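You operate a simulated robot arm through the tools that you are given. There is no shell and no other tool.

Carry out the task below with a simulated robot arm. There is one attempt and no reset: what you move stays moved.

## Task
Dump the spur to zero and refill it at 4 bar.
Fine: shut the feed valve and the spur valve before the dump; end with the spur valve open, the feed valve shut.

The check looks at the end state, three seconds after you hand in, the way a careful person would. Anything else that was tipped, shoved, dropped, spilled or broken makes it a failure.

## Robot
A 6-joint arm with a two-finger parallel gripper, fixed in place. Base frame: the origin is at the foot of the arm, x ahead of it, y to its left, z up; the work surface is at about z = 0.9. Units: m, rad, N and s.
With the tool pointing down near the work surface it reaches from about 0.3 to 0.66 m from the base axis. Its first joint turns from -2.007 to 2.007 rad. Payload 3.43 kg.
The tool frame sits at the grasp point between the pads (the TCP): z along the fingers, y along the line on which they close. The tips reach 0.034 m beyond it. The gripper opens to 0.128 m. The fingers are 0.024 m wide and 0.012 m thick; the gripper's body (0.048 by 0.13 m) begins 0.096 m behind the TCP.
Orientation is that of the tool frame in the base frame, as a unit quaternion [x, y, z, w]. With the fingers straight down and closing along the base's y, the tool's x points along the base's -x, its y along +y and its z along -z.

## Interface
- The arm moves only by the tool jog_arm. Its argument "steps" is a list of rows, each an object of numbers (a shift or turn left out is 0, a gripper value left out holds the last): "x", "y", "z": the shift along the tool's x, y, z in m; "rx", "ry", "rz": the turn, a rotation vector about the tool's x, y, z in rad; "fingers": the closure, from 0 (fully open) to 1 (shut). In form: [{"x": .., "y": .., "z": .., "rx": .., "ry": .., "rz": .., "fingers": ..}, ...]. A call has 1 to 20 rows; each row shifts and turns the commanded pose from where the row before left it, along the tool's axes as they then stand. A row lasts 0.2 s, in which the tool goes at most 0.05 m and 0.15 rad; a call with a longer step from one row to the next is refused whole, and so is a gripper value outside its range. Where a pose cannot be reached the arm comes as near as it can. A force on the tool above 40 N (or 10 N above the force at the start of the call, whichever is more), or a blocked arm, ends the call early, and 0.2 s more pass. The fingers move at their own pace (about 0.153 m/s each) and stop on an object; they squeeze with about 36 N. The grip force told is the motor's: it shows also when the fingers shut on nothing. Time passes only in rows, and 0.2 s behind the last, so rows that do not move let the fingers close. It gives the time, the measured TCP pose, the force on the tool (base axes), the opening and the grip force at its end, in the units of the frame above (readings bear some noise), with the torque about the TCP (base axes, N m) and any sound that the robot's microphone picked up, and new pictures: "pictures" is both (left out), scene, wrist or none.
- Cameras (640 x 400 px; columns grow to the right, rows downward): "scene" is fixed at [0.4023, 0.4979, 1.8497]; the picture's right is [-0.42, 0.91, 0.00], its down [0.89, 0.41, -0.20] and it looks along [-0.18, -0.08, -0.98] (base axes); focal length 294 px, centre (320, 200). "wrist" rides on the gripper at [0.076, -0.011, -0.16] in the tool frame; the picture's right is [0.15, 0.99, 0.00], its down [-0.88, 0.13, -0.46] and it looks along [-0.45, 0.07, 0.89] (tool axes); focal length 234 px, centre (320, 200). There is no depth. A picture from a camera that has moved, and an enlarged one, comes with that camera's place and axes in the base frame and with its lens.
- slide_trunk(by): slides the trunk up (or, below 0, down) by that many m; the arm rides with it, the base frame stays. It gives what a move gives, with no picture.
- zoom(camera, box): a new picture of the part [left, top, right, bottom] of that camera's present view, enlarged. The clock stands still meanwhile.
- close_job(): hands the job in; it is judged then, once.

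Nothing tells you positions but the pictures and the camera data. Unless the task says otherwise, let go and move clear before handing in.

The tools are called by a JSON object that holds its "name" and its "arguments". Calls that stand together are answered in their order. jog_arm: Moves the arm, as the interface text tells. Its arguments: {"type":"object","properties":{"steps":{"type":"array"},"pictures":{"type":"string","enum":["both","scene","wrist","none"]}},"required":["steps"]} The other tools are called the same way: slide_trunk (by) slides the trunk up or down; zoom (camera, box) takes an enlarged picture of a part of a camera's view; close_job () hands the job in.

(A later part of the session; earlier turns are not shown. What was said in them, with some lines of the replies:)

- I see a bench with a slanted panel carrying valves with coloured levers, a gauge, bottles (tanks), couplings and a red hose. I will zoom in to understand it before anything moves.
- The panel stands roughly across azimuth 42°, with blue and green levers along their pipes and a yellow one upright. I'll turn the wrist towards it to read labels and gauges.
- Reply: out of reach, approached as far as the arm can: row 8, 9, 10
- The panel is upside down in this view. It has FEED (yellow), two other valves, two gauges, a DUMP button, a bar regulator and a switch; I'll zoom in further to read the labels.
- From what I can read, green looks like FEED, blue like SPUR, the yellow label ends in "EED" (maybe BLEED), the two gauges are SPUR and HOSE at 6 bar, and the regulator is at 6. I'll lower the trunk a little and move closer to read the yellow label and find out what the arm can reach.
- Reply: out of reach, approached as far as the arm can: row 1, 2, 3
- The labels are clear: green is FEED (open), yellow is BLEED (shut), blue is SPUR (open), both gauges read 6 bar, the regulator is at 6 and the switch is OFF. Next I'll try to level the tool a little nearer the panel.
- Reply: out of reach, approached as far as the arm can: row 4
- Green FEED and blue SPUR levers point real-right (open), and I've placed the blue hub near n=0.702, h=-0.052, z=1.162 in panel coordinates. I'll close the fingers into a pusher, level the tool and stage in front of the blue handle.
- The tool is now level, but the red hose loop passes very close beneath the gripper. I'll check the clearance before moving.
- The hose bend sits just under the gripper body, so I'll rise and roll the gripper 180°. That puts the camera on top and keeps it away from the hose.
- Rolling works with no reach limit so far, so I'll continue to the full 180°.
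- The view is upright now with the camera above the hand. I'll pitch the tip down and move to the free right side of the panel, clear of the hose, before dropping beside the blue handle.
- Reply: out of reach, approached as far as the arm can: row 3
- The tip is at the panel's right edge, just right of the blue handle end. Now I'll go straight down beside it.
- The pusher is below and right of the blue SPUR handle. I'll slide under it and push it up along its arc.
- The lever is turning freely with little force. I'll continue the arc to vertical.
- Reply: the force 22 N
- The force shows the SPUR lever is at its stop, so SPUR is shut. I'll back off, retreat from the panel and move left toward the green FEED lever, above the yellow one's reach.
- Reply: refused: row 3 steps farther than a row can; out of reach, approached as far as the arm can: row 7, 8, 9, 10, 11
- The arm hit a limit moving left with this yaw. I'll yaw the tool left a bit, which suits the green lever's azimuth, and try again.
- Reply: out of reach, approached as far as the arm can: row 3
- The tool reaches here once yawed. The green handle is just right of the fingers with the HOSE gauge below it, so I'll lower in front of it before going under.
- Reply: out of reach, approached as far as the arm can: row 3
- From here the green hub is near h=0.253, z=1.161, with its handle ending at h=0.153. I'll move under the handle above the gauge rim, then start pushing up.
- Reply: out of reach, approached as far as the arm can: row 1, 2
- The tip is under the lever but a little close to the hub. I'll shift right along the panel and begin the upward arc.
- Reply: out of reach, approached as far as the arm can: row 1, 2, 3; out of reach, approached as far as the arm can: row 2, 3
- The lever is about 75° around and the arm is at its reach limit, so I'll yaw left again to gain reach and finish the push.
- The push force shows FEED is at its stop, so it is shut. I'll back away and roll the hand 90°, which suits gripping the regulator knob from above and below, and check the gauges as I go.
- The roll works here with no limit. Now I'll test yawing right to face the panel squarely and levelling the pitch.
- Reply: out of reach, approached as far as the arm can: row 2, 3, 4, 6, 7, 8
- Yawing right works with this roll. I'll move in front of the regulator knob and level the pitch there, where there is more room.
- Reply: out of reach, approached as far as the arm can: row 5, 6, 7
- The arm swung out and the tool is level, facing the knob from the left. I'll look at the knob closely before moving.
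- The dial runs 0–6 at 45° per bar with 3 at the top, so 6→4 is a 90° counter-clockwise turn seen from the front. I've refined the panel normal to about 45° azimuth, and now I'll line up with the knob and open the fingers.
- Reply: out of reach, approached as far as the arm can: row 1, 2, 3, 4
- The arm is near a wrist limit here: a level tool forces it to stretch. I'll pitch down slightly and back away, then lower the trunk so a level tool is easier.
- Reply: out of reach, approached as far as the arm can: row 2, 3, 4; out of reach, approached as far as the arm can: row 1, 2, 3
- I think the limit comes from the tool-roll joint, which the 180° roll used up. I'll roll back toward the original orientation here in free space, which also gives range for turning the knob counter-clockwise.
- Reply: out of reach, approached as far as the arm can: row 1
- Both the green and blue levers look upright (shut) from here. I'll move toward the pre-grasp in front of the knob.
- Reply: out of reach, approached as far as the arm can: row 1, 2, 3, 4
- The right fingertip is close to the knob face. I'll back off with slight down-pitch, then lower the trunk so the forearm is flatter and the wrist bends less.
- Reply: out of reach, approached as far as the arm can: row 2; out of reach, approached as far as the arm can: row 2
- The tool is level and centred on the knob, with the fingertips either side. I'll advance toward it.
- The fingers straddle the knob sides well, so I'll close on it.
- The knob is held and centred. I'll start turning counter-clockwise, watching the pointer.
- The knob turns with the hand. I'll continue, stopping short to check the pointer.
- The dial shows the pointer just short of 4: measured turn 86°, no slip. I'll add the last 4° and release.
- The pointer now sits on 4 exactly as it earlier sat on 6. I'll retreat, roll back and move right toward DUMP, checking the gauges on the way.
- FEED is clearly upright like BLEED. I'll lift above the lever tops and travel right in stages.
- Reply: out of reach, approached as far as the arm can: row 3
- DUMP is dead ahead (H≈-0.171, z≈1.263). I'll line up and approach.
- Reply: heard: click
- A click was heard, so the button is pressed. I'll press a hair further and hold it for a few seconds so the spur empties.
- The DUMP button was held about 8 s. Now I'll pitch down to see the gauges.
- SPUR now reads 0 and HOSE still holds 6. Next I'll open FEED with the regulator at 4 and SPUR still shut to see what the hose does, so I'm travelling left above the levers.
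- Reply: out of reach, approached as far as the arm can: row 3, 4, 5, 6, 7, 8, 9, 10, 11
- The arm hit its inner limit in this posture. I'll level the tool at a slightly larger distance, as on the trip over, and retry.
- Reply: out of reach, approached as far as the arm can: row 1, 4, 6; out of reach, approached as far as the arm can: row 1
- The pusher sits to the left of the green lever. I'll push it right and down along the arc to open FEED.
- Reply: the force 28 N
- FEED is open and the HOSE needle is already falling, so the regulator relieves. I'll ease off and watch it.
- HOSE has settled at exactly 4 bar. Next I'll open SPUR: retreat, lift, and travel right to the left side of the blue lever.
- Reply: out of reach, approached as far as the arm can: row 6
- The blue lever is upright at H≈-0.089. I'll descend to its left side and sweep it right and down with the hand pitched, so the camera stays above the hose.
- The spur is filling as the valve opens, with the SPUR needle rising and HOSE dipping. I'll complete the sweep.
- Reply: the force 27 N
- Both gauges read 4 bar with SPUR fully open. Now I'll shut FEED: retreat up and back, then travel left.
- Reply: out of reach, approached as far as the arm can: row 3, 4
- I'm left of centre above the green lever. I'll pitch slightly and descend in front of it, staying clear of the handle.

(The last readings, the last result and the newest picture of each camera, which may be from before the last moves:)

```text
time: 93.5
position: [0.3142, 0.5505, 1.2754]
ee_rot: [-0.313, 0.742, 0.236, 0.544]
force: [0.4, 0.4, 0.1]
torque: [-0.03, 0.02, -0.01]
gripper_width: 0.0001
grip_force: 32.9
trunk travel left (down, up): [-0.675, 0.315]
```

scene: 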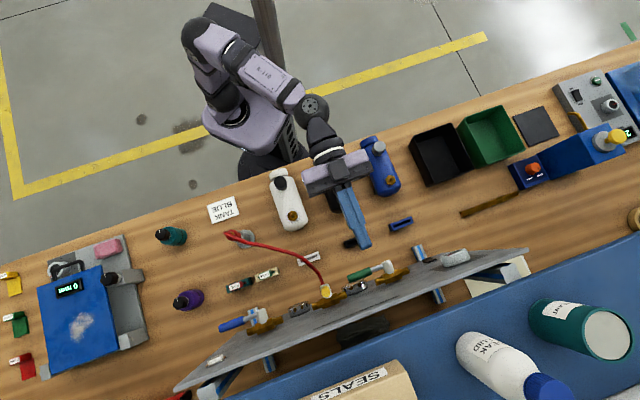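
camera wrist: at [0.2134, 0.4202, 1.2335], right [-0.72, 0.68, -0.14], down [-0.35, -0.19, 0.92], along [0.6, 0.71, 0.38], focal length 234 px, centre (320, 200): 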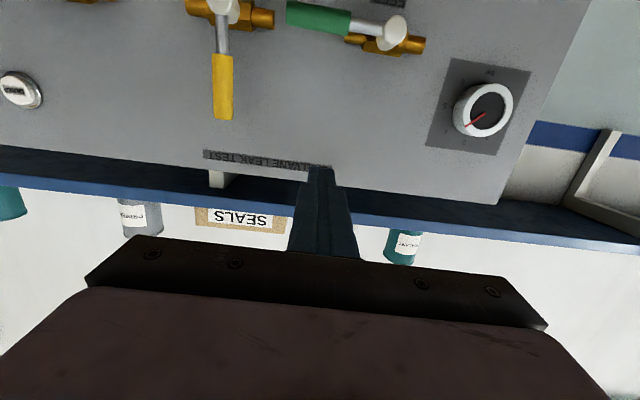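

{"name": "jog_arm", "arguments": {"steps": [{"x": 0.0342, "z": 0.0107}, {"x": 0.0342, "z": 0.0107}, {"x": 0.0342, "z": 0.0107}, {"x": 0.0342, "z": 0.0107}]}}

```text
time: 94.5
position: [0.315, 0.5507, 1.13]
ee_rot: [-0.312, 0.742, 0.235, 0.545]
force: [-1.2, -1.4, 0.2]
torque: [-0.02, -0.03, -0.02]
gripper_width: 0.0001
grip_force: 33.2
trunk travel left (down, up): [-0.675, 0.315]
camera wrist: at [0.2007, 0.4167, 1.1054], right [-0.74, 0.66, -0.13], down [-0.21, -0.04, 0.98], along [0.64, 0.75, 0.17], focal length 234 px, centre (320, 200)
```

scene: 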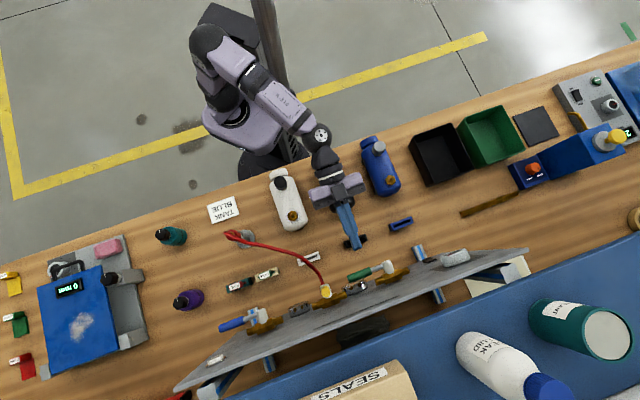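
wrist: 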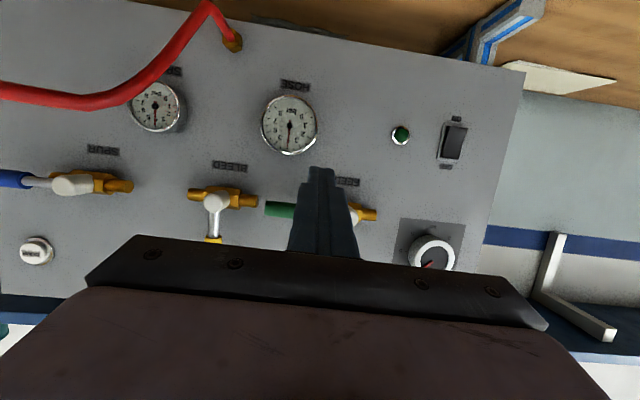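

The tip is below the handle level and beside the HOSE gauge. I'll move forward under the green handle.

{"name": "jog_arm", "arguments": {"steps": [{"x": -0.0123, "z": 0.036}, {"x": -0.0123, "z": 0.036}]}}

```text
time: 95.1
position: [0.3686, 0.607, 1.1338]
ee_rot: [-0.312, 0.742, 0.235, 0.544]
force: [0.5, 0.4, 0.2]
torque: [0.0, -0.01, 0.0]
gripper_width: 0.0
grip_force: 33.4
trunk travel left (down, up): [-0.675, 0.315]
camera wrist: at [0.2544, 0.4737, 1.1095], right [-0.74, 0.66, -0.13], down [-0.21, -0.04, 0.98], along [0.64, 0.75, 0.17], focal length 234 px, centre (320, 200)
```

scene: 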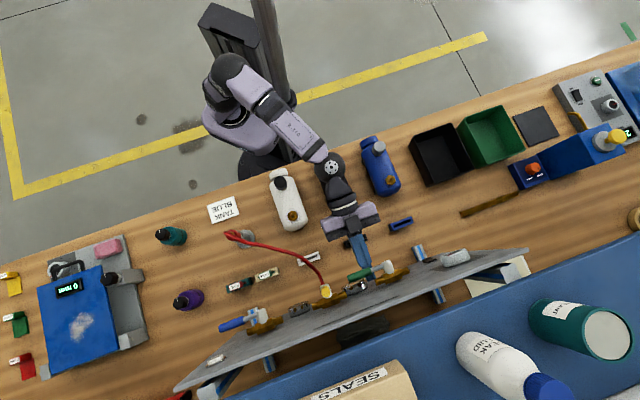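
wrist: 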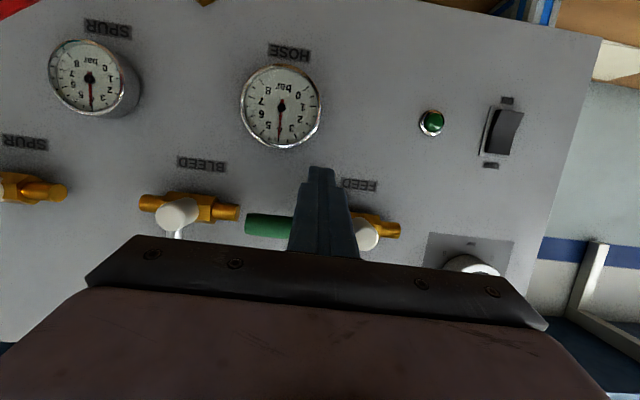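

Gauges still read 4 each and the tip is under the lever. I'll push it up along the arc to shut FEED.

{"name": "jog_arm", "arguments": {"steps": [{"y": -0.008, "x": -0.0115, "z": -0.0036}, {"y": -0.0096, "x": -0.0115, "z": -0.0036}, {"y": -0.0054, "x": -0.0162, "z": -0.005}, {"y": 0.0006, "x": -0.0181, "z": -0.0056}]}}

```text
time: 96.1
position: [0.3831, 0.5902, 1.1973]
ee_rot: [-0.313, 0.742, 0.236, 0.544]
force: [0.3, -0.6, -0.4]
torque: [-0.01, 0.04, 0.02]
gripper_width: 0.0001
grip_force: 33.5
trunk travel left (down, up): [-0.675, 0.315]
camera wrist: at [0.2703, 0.4567, 1.173], right [-0.74, 0.66, -0.13], down [-0.21, -0.04, 0.98], along [0.64, 0.75, 0.17], focal length 234 px, centre (320, 200)
```

scene: 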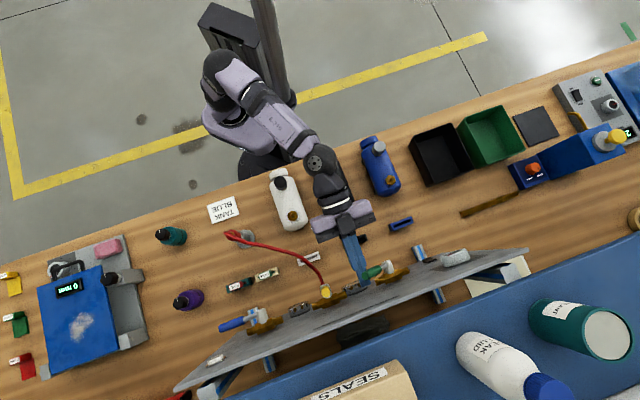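
wrist: 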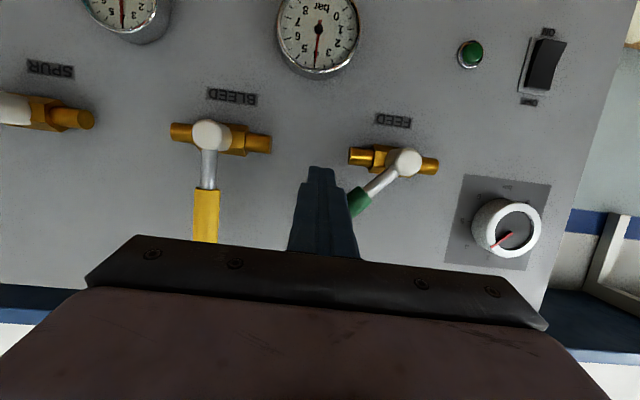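

{"name": "jog_arm", "arguments": {"steps": [{"y": 0.008, "x": -0.0179, "z": -0.0056}, {"y": 0.0145, "x": -0.0156, "z": -0.0048}, {"y": 0.021, "x": -0.0086, "z": -0.0027}, {"y": 0.007}, {}]}}

```text
time: 97.3
position: [0.3544, 0.62, 1.2417]
ee_rot: [-0.311, 0.744, 0.234, 0.544]
force: [8.4, -15.2, -3.0]
torque: [-0.18, -0.11, -0.11]
gripper_width: 0.0002
grip_force: 33.4
trunk travel left (down, up): [-0.675, 0.315]
camera wrist: at [0.2384, 0.488, 1.2173], right [-0.74, 0.66, -0.13], down [-0.21, -0.04, 0.98], along [0.64, 0.75, 0.17], focal length 234 px, centre (320, 200)
```

scene: 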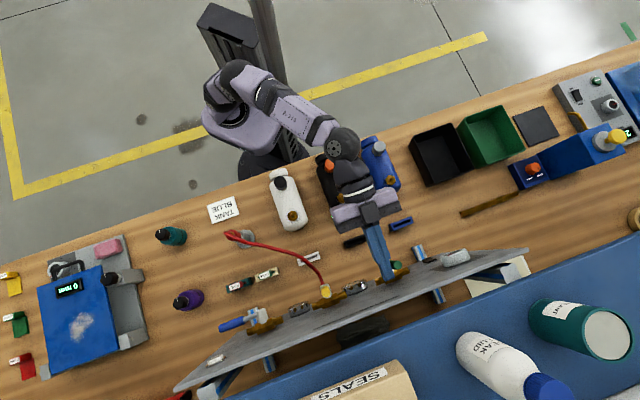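
wrist: 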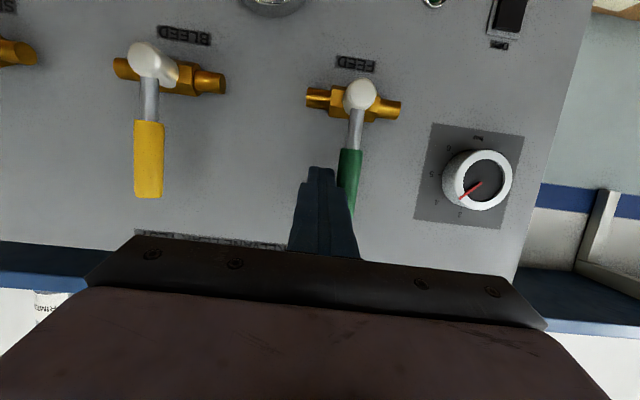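

FEED is at its stop, shut. I'll back off and check everything.

{"name": "jog_arm", "arguments": {"steps": [{"y": -0.02}, {"x": 0.01, "z": -0.032}, {"x": 0.01, "z": -0.032}, {"x": 0.01, "z": -0.032}, {"ry": 0.1}, {"ry": 0.1}]}}

{"name": "zoom", "arguments": {"camera": "wrist", "box": [100, 0, 460, 200]}}

```text
time: 98.7
position: [0.2949, 0.5408, 1.2407]
ee_rot: [-0.334, 0.793, 0.202, 0.467]
force: [0.2, -0.4, 0.4]
torque: [0.01, 0.01, 0.0]
gripper_width: 0.0
grip_force: 32.6
trunk travel left (down, up): [-0.675, 0.315]
camera wrist: at [0.1794, 0.4047, 1.2517], right [-0.76, 0.64, -0.12], down [-0.07, 0.1, 0.99], along [0.64, 0.77, -0.03], focal length 234 px, centre (320, 200)
```

scene: 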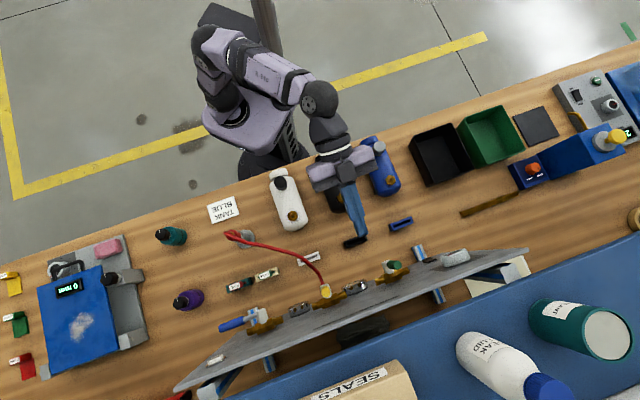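
wrist: 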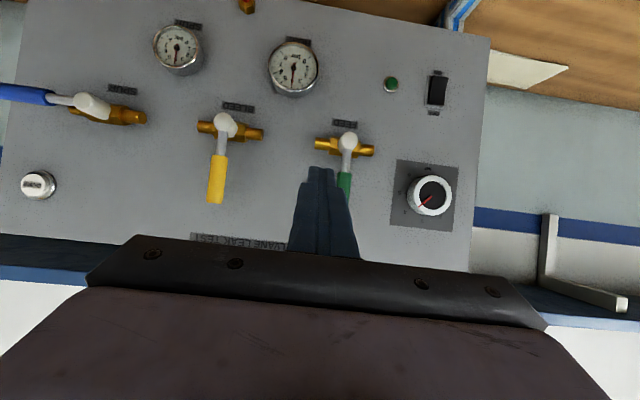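

```text
1.78 times, centred on (280, 100) of wrist
camera zoom: at [0.1794, 0.4047, 1.2517], right [-0.76, 0.64, -0.12], down [-0.07, 0.1, 0.99], along [0.64, 0.77, -0.03], focal length 416 px, centre (391, 378)
```

zoom: 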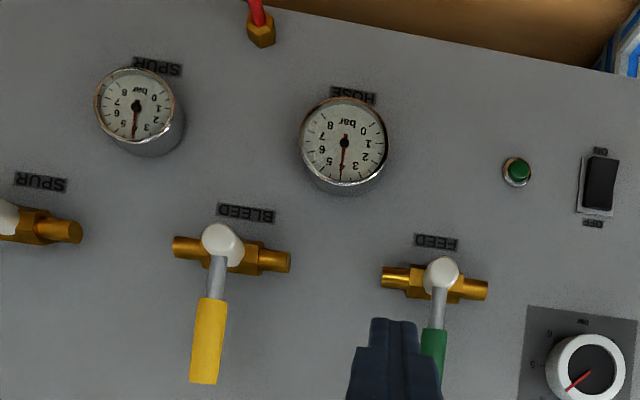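

{"name": "jog_arm", "arguments": {"steps": [{"x": -0.03}, {"x": -0.03}, {}, {}, {}, {}, {}, {}, {}, {}, {}, {}, {}, {}, {}]}}

{"name": "zoom", "arguments": {"camera": "wrist", "box": [130, 0, 330, 110]}}

{"name": "zoom", "arguments": {"camera": "scene", "box": [170, 180, 540, 390]}}

```text
time: 101.9
position: [0.3148, 0.5579, 1.2932]
ee_rot: [-0.335, 0.792, 0.204, 0.467]
force: [-0.6, 0.6, 0.4]
torque: [-0.03, -0.01, -0.01]
gripper_width: 0.0
grip_force: 32.8
trunk travel left (down, up): [-0.675, 0.315]
camera wrist: at [0.2001, 0.4237, 1.3026], right [-0.76, 0.64, -0.12], down [-0.07, 0.1, 0.99], along [0.64, 0.76, -0.03], focal length 234 px, centre (320, 200)
```

scene: 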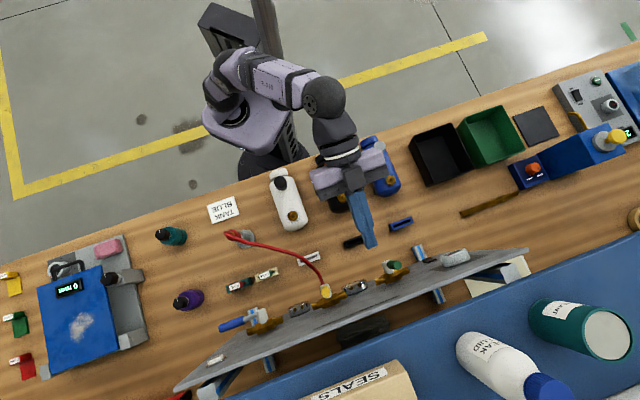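
wrist: 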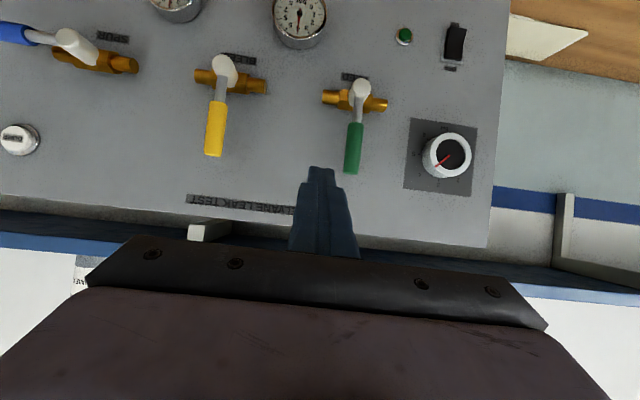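

```text
3.20 times, centred on (230, 55) of wrist
camera zoom: at [0.2001, 0.4237, 1.3026], right [-0.76, 0.64, -0.12], down [-0.07, 0.1, 0.99], along [0.64, 0.76, -0.03], focal length 749 px, centre (608, 664)
```

zoom: 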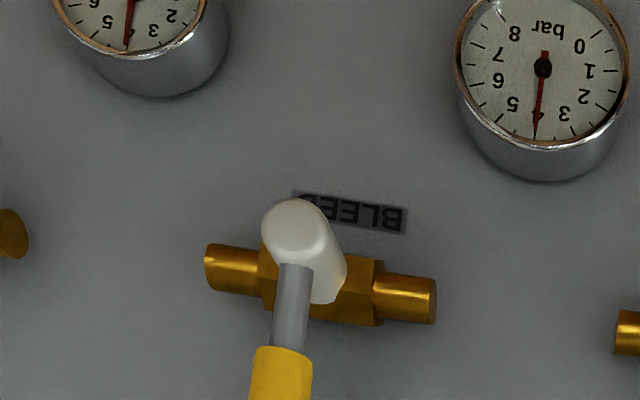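

```text
1.73 times, centred on (355, 285) of scene
camera zoom: at [0.4023, 0.4979, 1.8497], right [-0.42, 0.91, 0.0], down [0.89, 0.41, -0.2], along [-0.18, -0.08, -0.98], focal length 509 px, centre (260, 53)
```

zoom: 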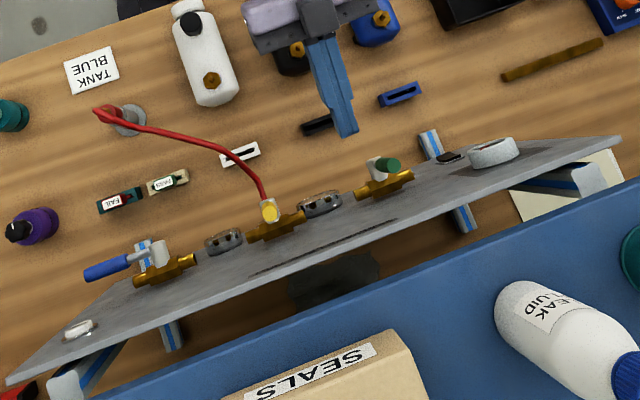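

Both gauges hold steady at 4 bar. SPUR is open, FEED and BLEED are shut, the regulator is at 4, nothing else has been disturbed and the arm is clear, so I'm handing in.

{"name": "close_job", "arguments": {}}

```text
The job is handed in.
```

The spur was dumped to zero and refilled, and it was holding steady at 4 bar when I handed the job in.

- **Before the dump:** I shut both FEED and SPUR, and the push force showed each lever at its stop.
- **Dump:** I held the DUMP button for about 8 seconds, and the SPUR gauge read 0 afterwards.
- **Refill:** With the regulator set to 4, I opened FEED while SPUR was still shut, and the HOSE gauge fell from 6 to 4 bar. I then opened SPUR and the spur gauge came up to 4.
- **End state:** SPUR is open, FEED is shut and BLEED was never moved. Both gauges stayed at 4 bar for about 3 seconds after I backed off.

The ON/OFF switch stayed at OFF throughout. I saw nothing else on the bench moved, and the arm is clear of the panel.
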